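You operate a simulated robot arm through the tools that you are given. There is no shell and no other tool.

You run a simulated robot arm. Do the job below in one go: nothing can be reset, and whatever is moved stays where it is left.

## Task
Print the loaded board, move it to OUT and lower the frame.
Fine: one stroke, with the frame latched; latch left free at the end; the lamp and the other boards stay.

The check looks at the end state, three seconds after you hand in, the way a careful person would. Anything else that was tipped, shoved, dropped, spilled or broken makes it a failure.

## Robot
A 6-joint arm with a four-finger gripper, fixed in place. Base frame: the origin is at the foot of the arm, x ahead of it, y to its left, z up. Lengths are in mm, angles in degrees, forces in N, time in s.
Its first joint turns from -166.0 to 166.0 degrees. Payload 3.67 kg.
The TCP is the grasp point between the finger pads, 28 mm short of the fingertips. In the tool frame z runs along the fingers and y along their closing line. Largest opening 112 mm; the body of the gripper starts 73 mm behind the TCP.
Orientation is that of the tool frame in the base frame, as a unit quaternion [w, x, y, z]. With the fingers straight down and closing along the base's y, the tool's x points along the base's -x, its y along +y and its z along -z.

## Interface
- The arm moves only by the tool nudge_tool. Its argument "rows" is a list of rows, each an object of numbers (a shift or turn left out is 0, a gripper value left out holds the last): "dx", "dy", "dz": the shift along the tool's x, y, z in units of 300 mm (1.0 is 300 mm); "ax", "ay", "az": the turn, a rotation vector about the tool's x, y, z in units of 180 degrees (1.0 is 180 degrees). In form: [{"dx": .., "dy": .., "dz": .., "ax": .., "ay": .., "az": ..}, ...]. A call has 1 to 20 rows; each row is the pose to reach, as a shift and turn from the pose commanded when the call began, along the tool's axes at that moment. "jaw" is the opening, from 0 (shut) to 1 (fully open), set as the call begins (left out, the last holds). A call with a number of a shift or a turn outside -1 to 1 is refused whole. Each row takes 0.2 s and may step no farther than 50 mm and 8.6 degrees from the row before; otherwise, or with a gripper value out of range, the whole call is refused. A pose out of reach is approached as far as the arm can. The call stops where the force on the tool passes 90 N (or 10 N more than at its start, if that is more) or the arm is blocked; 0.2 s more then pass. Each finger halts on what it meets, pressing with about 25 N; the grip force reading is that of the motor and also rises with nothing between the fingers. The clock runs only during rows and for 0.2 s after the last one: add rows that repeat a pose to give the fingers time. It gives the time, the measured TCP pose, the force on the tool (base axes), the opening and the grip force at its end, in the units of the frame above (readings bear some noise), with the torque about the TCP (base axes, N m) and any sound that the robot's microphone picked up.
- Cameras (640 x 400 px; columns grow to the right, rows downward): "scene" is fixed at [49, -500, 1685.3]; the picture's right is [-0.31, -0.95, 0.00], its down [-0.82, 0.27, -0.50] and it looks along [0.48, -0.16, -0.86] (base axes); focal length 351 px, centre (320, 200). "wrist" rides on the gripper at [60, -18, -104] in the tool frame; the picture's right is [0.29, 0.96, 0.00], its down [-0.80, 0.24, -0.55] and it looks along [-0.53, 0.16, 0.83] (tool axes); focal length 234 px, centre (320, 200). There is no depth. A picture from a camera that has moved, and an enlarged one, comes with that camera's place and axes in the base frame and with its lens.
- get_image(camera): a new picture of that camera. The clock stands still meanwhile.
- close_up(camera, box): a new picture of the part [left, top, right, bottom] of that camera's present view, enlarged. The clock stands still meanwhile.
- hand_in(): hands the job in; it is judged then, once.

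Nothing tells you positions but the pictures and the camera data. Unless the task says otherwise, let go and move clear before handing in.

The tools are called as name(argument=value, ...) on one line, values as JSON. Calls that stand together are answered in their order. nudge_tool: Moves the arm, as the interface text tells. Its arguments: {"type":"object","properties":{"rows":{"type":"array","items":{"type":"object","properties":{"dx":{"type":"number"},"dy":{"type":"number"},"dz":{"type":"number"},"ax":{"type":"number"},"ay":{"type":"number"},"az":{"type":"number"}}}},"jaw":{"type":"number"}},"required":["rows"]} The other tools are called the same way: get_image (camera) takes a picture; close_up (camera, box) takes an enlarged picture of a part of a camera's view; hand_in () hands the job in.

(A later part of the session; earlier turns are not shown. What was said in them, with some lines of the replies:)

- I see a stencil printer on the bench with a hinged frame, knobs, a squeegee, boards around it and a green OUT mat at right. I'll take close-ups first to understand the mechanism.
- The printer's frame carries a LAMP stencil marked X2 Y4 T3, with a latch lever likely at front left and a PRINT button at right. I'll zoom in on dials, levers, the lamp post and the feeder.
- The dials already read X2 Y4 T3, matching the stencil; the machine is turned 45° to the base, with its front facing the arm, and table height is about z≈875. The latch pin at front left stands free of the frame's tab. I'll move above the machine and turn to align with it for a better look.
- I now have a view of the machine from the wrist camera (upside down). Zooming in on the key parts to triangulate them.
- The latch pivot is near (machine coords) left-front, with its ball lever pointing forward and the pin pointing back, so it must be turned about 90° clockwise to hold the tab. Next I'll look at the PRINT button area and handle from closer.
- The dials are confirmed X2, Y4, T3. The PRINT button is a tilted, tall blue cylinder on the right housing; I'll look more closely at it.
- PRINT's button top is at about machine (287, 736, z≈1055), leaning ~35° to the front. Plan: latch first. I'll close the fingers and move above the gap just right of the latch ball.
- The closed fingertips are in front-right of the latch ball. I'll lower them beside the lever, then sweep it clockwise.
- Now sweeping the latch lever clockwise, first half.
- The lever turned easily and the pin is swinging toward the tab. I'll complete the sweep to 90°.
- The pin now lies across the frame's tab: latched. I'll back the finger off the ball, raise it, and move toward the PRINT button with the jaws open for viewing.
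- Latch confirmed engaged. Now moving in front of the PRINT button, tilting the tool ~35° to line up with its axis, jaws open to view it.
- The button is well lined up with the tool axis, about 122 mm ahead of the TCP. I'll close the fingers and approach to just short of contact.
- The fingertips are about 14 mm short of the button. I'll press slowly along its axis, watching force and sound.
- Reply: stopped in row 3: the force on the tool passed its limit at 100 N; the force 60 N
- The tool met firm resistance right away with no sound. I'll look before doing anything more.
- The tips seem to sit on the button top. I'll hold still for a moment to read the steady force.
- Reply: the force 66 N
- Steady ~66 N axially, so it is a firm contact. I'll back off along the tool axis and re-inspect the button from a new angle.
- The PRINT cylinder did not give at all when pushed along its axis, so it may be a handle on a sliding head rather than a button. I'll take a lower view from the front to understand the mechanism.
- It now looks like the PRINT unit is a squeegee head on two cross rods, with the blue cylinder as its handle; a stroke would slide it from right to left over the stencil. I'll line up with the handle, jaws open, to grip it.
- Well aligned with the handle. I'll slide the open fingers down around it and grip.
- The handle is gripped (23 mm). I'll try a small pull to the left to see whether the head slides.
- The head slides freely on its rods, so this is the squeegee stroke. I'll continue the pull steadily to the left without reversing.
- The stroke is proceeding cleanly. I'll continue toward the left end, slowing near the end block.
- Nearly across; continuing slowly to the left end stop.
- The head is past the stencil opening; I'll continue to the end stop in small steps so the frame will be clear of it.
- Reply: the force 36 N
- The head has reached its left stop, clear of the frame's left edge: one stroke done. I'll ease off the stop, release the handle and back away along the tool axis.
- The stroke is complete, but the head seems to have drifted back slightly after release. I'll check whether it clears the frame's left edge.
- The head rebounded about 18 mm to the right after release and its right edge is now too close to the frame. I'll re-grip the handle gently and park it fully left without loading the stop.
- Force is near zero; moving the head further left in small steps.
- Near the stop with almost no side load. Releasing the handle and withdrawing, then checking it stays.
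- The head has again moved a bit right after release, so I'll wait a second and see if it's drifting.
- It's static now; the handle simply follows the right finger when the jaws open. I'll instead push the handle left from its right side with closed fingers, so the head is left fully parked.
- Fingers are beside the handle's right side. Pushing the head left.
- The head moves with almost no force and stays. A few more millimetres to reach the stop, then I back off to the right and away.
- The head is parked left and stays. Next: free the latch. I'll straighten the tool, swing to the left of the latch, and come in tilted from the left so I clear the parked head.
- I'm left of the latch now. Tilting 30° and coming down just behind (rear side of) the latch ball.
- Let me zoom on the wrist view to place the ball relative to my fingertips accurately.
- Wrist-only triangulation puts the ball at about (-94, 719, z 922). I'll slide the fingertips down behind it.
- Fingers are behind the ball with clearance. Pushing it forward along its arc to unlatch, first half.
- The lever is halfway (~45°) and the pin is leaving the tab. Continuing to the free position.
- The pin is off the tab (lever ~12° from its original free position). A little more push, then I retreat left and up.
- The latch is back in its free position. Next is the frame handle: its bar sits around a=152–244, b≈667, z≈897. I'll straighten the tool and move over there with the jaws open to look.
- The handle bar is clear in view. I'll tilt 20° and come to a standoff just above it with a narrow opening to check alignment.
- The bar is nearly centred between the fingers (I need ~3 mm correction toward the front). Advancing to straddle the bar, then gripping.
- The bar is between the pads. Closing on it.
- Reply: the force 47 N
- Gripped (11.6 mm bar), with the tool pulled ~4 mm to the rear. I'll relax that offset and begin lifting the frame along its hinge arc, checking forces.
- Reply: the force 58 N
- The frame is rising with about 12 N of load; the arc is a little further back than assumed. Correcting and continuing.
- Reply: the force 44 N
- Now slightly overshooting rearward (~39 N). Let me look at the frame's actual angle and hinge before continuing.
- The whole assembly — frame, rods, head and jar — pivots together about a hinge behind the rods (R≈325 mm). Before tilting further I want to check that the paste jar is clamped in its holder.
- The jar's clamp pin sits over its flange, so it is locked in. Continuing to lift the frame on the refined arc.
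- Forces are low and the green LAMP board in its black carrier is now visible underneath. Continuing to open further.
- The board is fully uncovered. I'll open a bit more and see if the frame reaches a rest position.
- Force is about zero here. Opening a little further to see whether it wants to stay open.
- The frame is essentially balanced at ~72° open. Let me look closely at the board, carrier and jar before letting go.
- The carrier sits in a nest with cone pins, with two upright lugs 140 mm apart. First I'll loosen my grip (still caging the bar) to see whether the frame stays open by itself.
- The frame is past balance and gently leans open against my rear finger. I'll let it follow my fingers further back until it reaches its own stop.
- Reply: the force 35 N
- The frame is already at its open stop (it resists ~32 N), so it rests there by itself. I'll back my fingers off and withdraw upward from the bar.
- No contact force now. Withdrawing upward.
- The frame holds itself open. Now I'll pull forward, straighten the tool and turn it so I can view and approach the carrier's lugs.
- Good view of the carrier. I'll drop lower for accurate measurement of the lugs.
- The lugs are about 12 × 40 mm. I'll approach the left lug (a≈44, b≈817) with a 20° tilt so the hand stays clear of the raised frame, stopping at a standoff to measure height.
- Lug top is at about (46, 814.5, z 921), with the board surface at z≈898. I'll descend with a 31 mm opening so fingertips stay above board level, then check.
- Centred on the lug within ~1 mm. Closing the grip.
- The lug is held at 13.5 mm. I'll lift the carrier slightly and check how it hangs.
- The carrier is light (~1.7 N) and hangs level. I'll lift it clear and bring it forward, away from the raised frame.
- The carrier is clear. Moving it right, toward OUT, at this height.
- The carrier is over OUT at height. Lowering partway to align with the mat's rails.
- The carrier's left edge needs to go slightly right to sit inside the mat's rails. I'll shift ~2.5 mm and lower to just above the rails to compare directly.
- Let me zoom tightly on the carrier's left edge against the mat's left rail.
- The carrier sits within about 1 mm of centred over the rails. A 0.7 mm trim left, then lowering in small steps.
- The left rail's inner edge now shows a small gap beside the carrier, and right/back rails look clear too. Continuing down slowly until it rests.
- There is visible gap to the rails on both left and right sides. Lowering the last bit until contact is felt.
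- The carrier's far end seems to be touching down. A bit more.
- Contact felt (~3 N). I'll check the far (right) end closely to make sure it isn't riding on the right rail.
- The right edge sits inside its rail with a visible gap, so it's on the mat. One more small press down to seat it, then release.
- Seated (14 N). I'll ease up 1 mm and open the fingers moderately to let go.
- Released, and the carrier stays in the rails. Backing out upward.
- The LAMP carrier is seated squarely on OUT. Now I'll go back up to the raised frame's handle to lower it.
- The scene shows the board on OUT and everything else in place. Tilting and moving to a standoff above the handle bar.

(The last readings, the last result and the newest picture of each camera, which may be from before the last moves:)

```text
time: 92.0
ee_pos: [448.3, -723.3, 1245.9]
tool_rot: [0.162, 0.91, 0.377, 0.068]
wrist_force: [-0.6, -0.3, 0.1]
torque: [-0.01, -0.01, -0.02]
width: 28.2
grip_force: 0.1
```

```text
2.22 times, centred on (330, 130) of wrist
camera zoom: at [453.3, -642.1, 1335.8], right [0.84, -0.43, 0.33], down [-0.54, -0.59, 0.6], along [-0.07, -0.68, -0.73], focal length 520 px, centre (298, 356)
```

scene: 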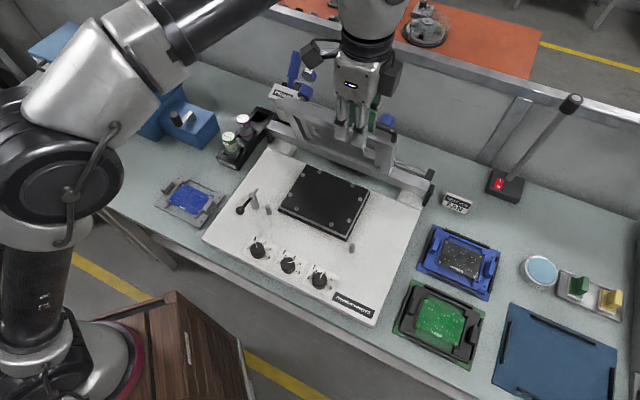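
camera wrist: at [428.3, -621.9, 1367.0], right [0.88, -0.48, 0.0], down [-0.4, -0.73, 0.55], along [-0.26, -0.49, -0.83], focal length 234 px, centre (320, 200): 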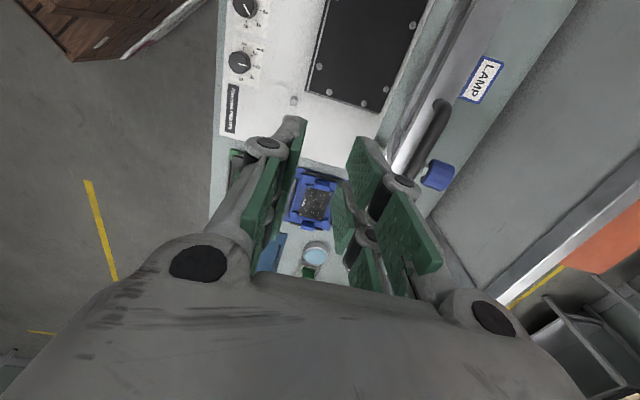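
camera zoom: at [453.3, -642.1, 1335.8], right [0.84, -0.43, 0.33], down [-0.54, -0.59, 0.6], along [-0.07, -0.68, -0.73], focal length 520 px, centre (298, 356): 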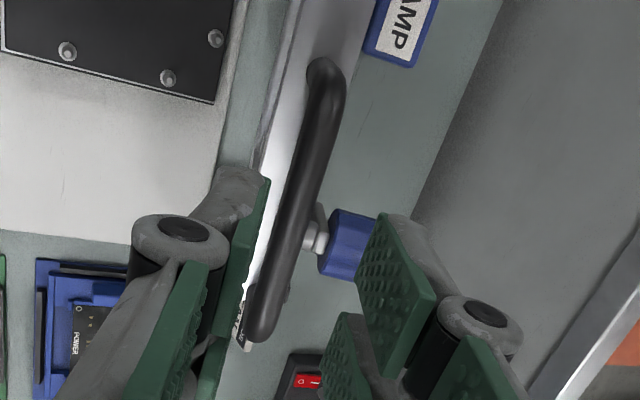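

The bar is centred to within ~4 mm; correcting, and descending to straddle it, then gripping.

nudge_tool(rows=[{"dx": 0.02, "dy": -0.0143, "dz": 0.05}, {"dx": 0.02, "dy": -0.0143, "dz": 0.12}, {"dx": 0.02, "dy": -0.0143, "dz": 0.17}, {"dx": 0.02, "dy": -0.0143, "dz": 0.198}])

close_up(camera="wrist", box=[240, 40, 420, 220])

```text
time: 93.0
ee_pos: [464.1, -728.5, 1187.1]
tool_rot: [0.161, 0.91, 0.377, 0.067]
wrist_force: [-0.3, 0.8, 0.0]
torque: [0.0, -0.01, 0.0]
width: 28.1
grip_force: 0.1
```

```text
2.22 times, centred on (330, 130) of wrist
camera zoom: at [468.3, -649.1, 1278.1], right [0.84, -0.43, 0.33], down [-0.54, -0.59, 0.6], along [-0.07, -0.68, -0.73], focal length 520 px, centre (298, 356)
```

zoom: 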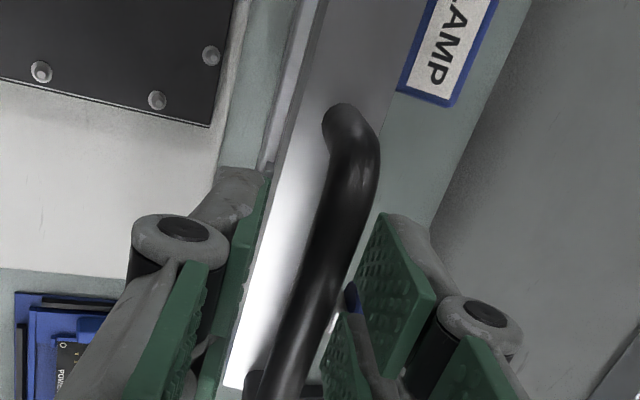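

Bar is between the pads. Gripping it.

nudge_tool(jaw=0, rows=[{"dz": 0}, {"dz": 0}, {"dz": 0}])

```text
time: 93.8
ee_pos: [463.3, -729.0, 1188.0]
tool_rot: [0.161, 0.909, 0.378, 0.067]
wrist_force: [3.1, -0.5, -3.8]
torque: [-0.04, 0.03, -0.41]
width: 11.4
grip_force: 45.0
```

Gripped at 11.4 mm. Lowering the frame slowly along the arc.

nudge_tool(rows=[{"dy": -0.0436, "dz": -0.0006}, {"dy": -0.0872, "dz": -0.0012}, {"dy": -0.1343, "dz": 0.004}, {"dy": -0.1813, "dz": 0.0096}, {"dy": -0.2276, "dz": 0.0197}, {"dy": -0.2739, "dz": 0.0302}, {"dy": -0.319, "dz": 0.045}, {"dy": -0.364, "dz": 0.0602}, {"dy": -0.407, "dz": 0.0797}, {"dy": -0.45, "dz": 0.0996}])

close_up(camera="scene", box=[220, 60, 460, 260])

```text
time: 96.0
ee_pos: [380.8, -645.5, 1113.2]
tool_rot: [0.161, 0.91, 0.377, 0.066]
wrist_force: [12.9, -1.2, -10.1]
torque: [-0.87, 0.62, 0.93]
width: 11.6
grip_force: 44.7
```

```text
2.00 times, centred on (340, 160) of scene
camera zoom: at [49.0, -500.0, 1685.3], right [-0.31, -0.95, 0.0], down [-0.82, 0.27, -0.5], along [0.48, -0.16, -0.86], focal length 702 px, centre (280, 280)
```

zoom: 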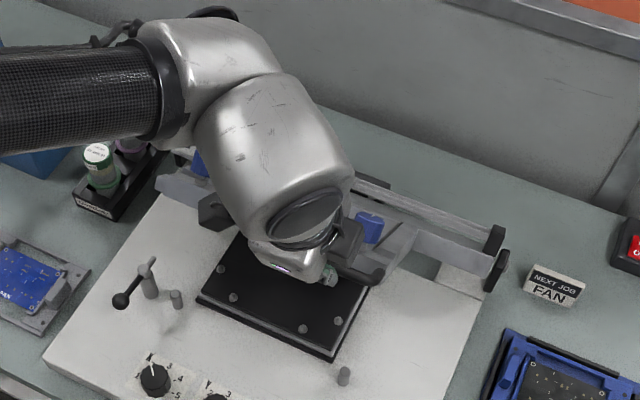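

Forces stay low. Continuing down to about 10° from closed.

nudge_tool(rows=[{"dy": -0.0415, "dz": 0.0235}, {"dy": -0.0817, "dz": 0.048}, {"dy": -0.1205, "dz": 0.0758}, {"dy": -0.158, "dz": 0.1043}, {"dy": -0.1935, "dz": 0.136}, {"dy": -0.2277, "dz": 0.1687}, {"dy": -0.26, "dz": 0.204}, {"dy": -0.291, "dz": 0.2397}, {"dy": -0.3145, "dz": 0.2713}, {"dy": -0.3373, "dz": 0.3033}, {"dy": -0.3577, "dz": 0.3373}, {"dy": -0.3777, "dz": 0.3713}])

close_up(camera="scene", box=[220, 80, 460, 280])

```text
time: 98.6
ee_pos: [333.1, -598.4, 969.1]
tool_rot: [0.16, 0.91, 0.377, 0.066]
wrist_force: [4.1, -1.7, -3.7]
torque: [-0.46, 0.33, 1.74]
width: 12.2
grip_force: 44.6
```

```text
2.00 times, centred on (340, 180) of scene
camera zoom: at [49.0, -500.0, 1685.3], right [-0.31, -0.95, 0.0], down [-0.82, 0.27, -0.5], along [0.48, -0.16, -0.86], focal length 702 px, centre (280, 240)
```

zoom: 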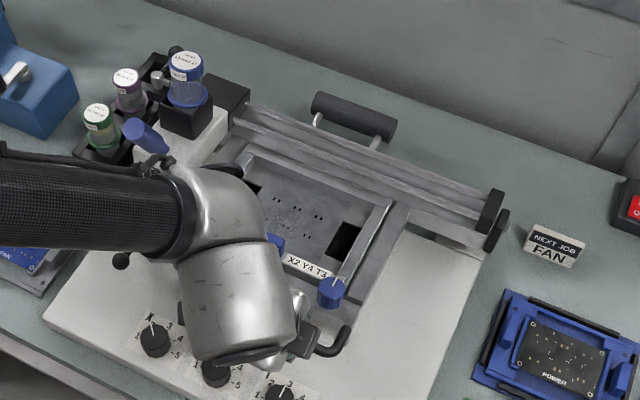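

Nearly closed. Lowering the last 10° gently until it rests.

nudge_tool(rows=[{"dy": -0.0107, "dz": 0.0211}, {"dy": -0.0214, "dz": 0.0422}, {"dy": -0.031, "dz": 0.064}, {"dy": -0.0407, "dz": 0.0856}, {"dy": -0.0465, "dz": 0.1}, {"dy": -0.0523, "dz": 0.1147}, {"dy": -0.056, "dz": 0.125}])

close_up(camera="scene", box=[220, 120, 420, 280])

```text
time: 100.2
ee_pos: [330.3, -596.9, 928.3]
tool_rot: [0.161, 0.91, 0.376, 0.067]
wrist_force: [1.5, -1.6, -4.0]
torque: [-0.89, 0.77, 1.56]
width: 12.1
grip_force: 44.9
```

```text
2.50 times, centred on (320, 200) of scene
camera zoom: at [49.0, -500.0, 1685.3], right [-0.31, -0.95, 0.0], down [-0.82, 0.27, -0.5], along [0.48, -0.16, -0.86], focal length 877 px, centre (320, 200)
```

zoom: 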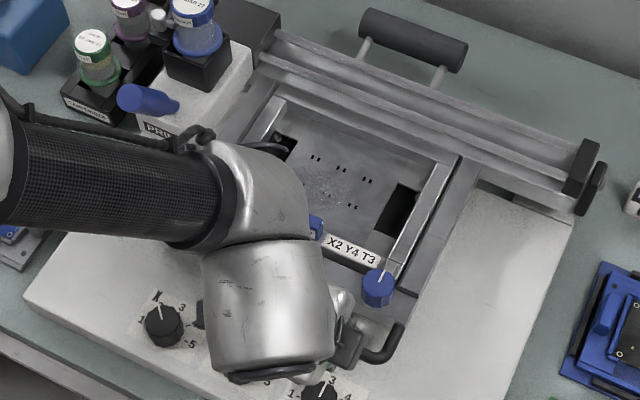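

nudge_tool(rows=[{"dy": -0.0023, "dz": 0.0063}, {"dy": -0.0046, "dz": 0.0125}])

nudge_tool(rows=[{"dy": -0.0023, "dz": 0.0063}])

nudge_tool(rows=[{"dy": -0.0023, "dz": 0.0063}])

```text
time: 100.8
ee_pos: [331.0, -595.1, 926.7]
tool_rot: [0.162, 0.909, 0.378, 0.066]
wrist_force: [6.8, 4.9, 22.6]
torque: [0.28, -0.54, 2.1]
width: 11.6
grip_force: 44.9
```

```text
time: 101.2
ee_pos: [330.6, -596.7, 925.5]
tool_rot: [0.163, 0.909, 0.378, 0.067]
wrist_force: [11.1, 2.9, 38.4]
torque: [-0.7, 0.06, 2.0]
width: 12.0
grip_force: 44.9
```

```text
time: 101.6
ee_pos: [329.9, -596.7, 924.8]
tool_rot: [0.164, 0.909, 0.377, 0.065]
wrist_force: [19.0, -8.3, 44.0]
torque: [-1.0, 0.06, 1.75]
width: 12.0
grip_force: 45.1
```

The frame has bottomed (44 N). Easing off to near zero force, then releasing the bar.

nudge_tool(rows=[{"dy": 0.0046, "dz": -0.0125}, {"dy": 0.0046, "dz": -0.0125}])

nudge_tool(jaw=0.2, rows=[{"dy": 0.0046, "dz": 0}, {"dy": 0.0046, "dz": 0}])

close_up(camera="wrist", box=[240, 60, 400, 200])

```text
time: 102.2
ee_pos: [332.6, -598.3, 923.2]
tool_rot: [0.16, 0.91, 0.376, 0.066]
wrist_force: [17.7, -24.6, -3.3]
torque: [-1.65, 0.86, 1.31]
width: 11.8
grip_force: 45.3
```

```text
time: 102.8
ee_pos: [329.5, -596.7, 924.5]
tool_rot: [0.161, 0.909, 0.378, 0.066]
wrist_force: [0.4, 0.0, -0.1]
torque: [0.0, -0.01, 0.02]
width: 21.9
grip_force: 0.0
```

```text
2.86 times, centred on (320, 130) of wrist
camera zoom: at [335.8, -517.8, 1015.9], right [0.84, -0.43, 0.33], down [-0.54, -0.59, 0.6], along [-0.07, -0.68, -0.73], focal length 669 px, centre (320, 400)
```

zoom: 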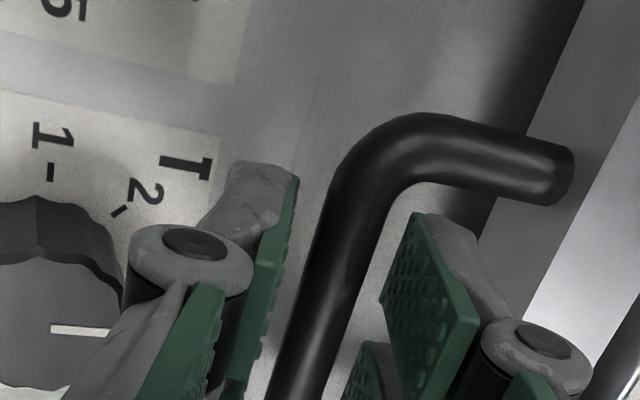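

Free of the bar. Withdrawing along the tool axis and up.

nudge_tool(rows=[{"dz": -0.06}, {"dz": -0.16}, {"dz": -0.3}, {"dz": -0.46}, {"dz": -0.6}])

get_image(camera="scene")

get_image(camera="wrist")

```text
time: 104.0
ee_pos: [287.6, -551.0, 1094.6]
tool_rot: [0.16, 0.91, 0.377, 0.067]
wrist_force: [0.8, -0.7, -0.6]
torque: [0.01, -0.03, 0.01]
width: 22.2
grip_force: 0.1
```

```text
taken
```

scene: 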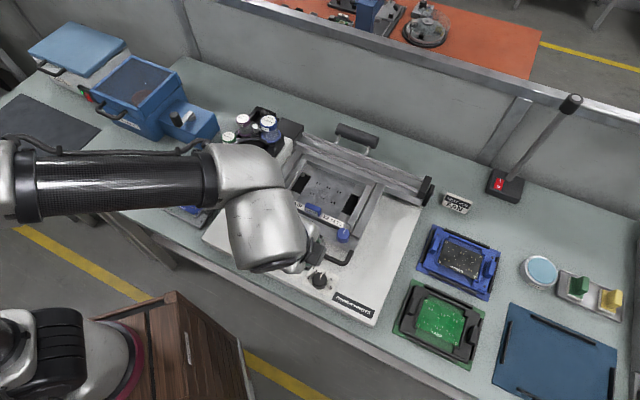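

```text
taken
camera wrist: at [292.4, -473.0, 1185.5], right [0.84, -0.43, 0.33], down [-0.54, -0.59, 0.6], along [-0.07, -0.68, -0.73], focal length 234 px, centre (320, 200)
```

wrist: 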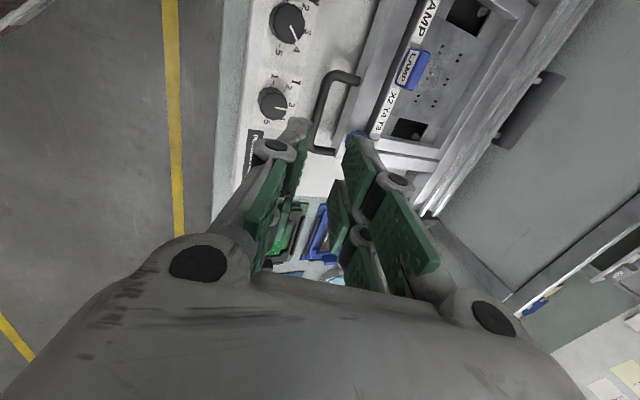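

The frame is down. I'll move the arm clear toward its starting area and inspect everything.

nudge_tool(rows=[{"dx": 0.084, "dy": 0.0161, "dz": -0.104, "ax": 0.0159}, {"dx": 0.168, "dy": 0.0322, "dz": -0.208, "ax": 0.0317}, {"dx": 0.252, "dy": 0.0483, "dz": -0.312, "ax": 0.0476}, {"dx": 0.335, "dy": 0.0644, "dz": -0.417, "ax": 0.0635}, {"dx": 0.419, "dy": 0.0805, "dz": -0.521, "ax": 0.0794}, {"dx": 0.503, "dy": 0.0966, "dz": -0.625, "ax": 0.0952}, {"dx": 0.587, "dy": 0.1127, "dz": -0.729, "ax": 0.1111}])

get_image(camera="scene")

close_up(camera="scene", box=[200, 100, 460, 330])

close_up(camera="scene", box=[380, 210, 520, 380])

close_up(camera="scene", box=[225, 180, 285, 220])

close_up(camera="scene", box=[220, 95, 330, 195])

```text
time: 105.6
ee_pos: [380.8, -395.1, 1312.5]
tool_rot: [0.0, 0.924, 0.382, -0.001]
wrist_force: [0.3, 0.3, -0.3]
torque: [0.02, 0.01, 0.01]
width: 22.3
grip_force: 0.1
```

```text
taken
```

scene: 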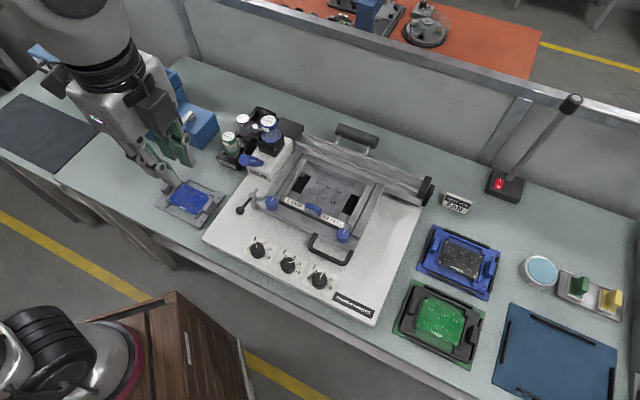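

```text
1.74 times, centred on (330, 215) of scene
camera zoom: at [49.0, -500.0, 1685.3], right [-0.31, -0.95, 0.0], down [-0.82, 0.27, -0.5], along [0.48, -0.16, -0.86], focal length 610 px, centre (303, 174)
```

zoom: 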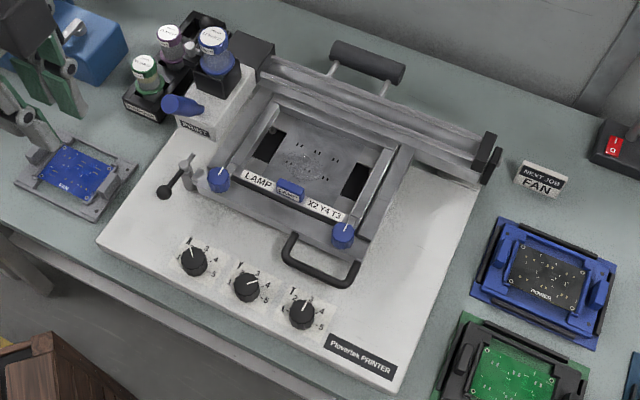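

```text
2.35 times, centred on (450, 295) of scene
camera zoom: at [49.0, -500.0, 1685.3], right [-0.31, -0.95, 0.0], down [-0.82, 0.27, -0.5], along [0.48, -0.16, -0.86], focal length 826 px, centre (14, -24)
```

zoom: 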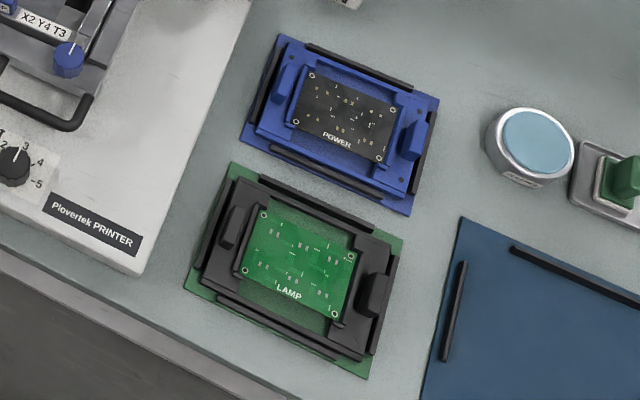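

```text
10.00 times, centred on (255, 200) of scene
camera zoom: at [49.0, -500.0, 1685.3], right [-0.31, -0.95, 0.0], down [-0.82, 0.27, -0.5], along [0.48, -0.16, -0.86], focal length 3509 px, centre (970, 200)
```

zoom: 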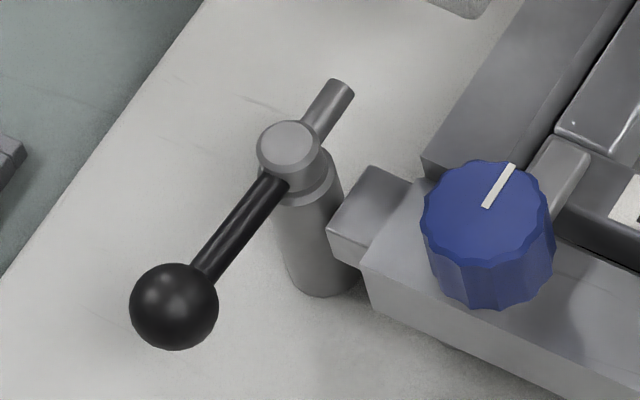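

```text
4.00 times, centred on (275, 145) of scene
camera zoom: at [49.0, -500.0, 1685.3], right [-0.31, -0.95, 0.0], down [-0.82, 0.27, -0.5], along [0.48, -0.16, -0.86], focal length 1403 px, centre (500, 420)
```

zoom: 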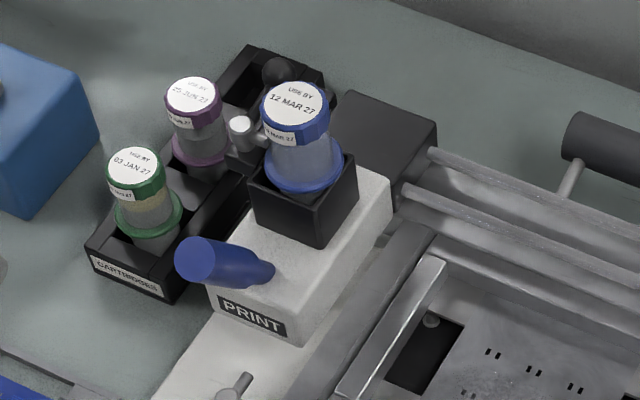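

Frame down, latch free, head parked, jars and other boards untouched. One last close check of the printed board and the OUT placement.

close_up(camera="scene", box=[392, 276, 488, 372])

close_up(camera="scene", box=[150, 170, 230, 230])

close_up(camera="scene", box=[250, 140, 390, 270])

```text
4.17 times, centred on (440, 324) of scene
camera zoom: at [49.0, -500.0, 1685.3], right [-0.31, -0.95, 0.0], down [-0.82, 0.27, -0.5], along [0.48, -0.16, -0.86], focal length 1462 px, centre (-180, -317)
```

zoom: 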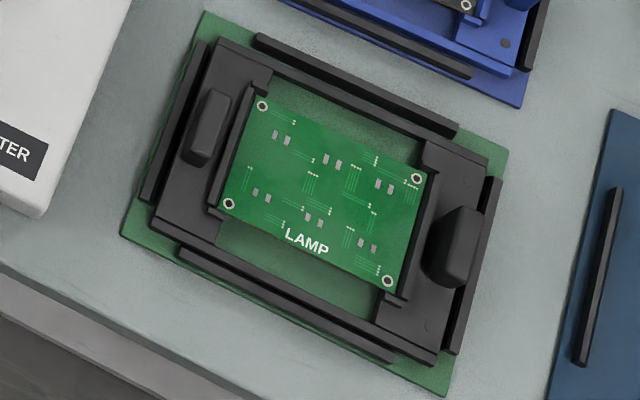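

```text
6.67 times, centred on (190, 200) of scene
camera zoom: at [49.0, -500.0, 1685.3], right [-0.31, -0.95, 0.0], down [-0.82, 0.27, -0.5], along [0.48, -0.16, -0.86], focal length 2339 px, centre (1187, 200)
```

zoom: 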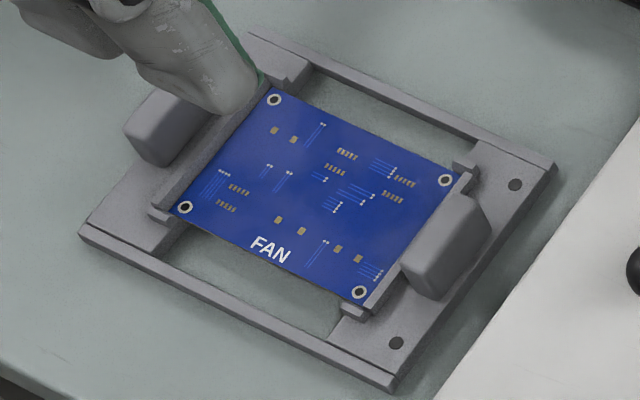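

```text
3.08 times, centred on (320, 205) of scene
camera zoom: at [49.0, -500.0, 1685.3], right [-0.31, -0.95, 0.0], down [-0.82, 0.27, -0.5], along [0.48, -0.16, -0.86], focal length 1080 px, centre (320, 185)
```

zoom: 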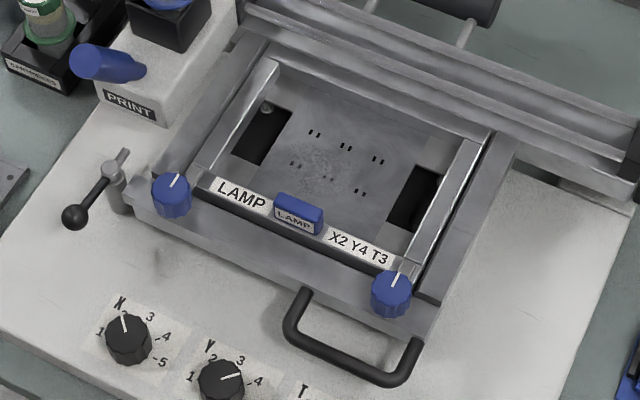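

The LAMP board's pads carry grey paste, unlike the bare gold pads on FAN and POWER, and its carrier sits inside the OUT rails. The frame is down, the latch is free and the arm is clear, so I'm handing in.

hand_in()

```text
The job is handed in.
```

I printed the loaded LAMP board, moved it in its carrier to OUT, and lowered the frame. I've handed the job in; no verdict came back.

- **Print:** I latched the frame, then pulled the print head by its handle once from right to left across the stencil. The dials already matched the stencil (X2 Y4 T3). The board's pads now show grey paste, while the pads on FAN and POWER are still bare gold.
- **Board:** the carrier rests on the OUT mat, inside its four rails.
- **Frame and latch:** the frame is fully down and the latch is in its original free position.
- **Everything else:** the bench lamp, the FAN and POWER boards and the cartridges look as they did at the start.

**Along the way:**
- I first took the PRINT handle for a push button and pressed it with up to about 100 N. It didn't move, and I saw no damage.
- After the stroke the head slid back up to about 20 mm each time I let go. It stayed left of the stencil opening, and I pushed it back to the left end, where it is now.
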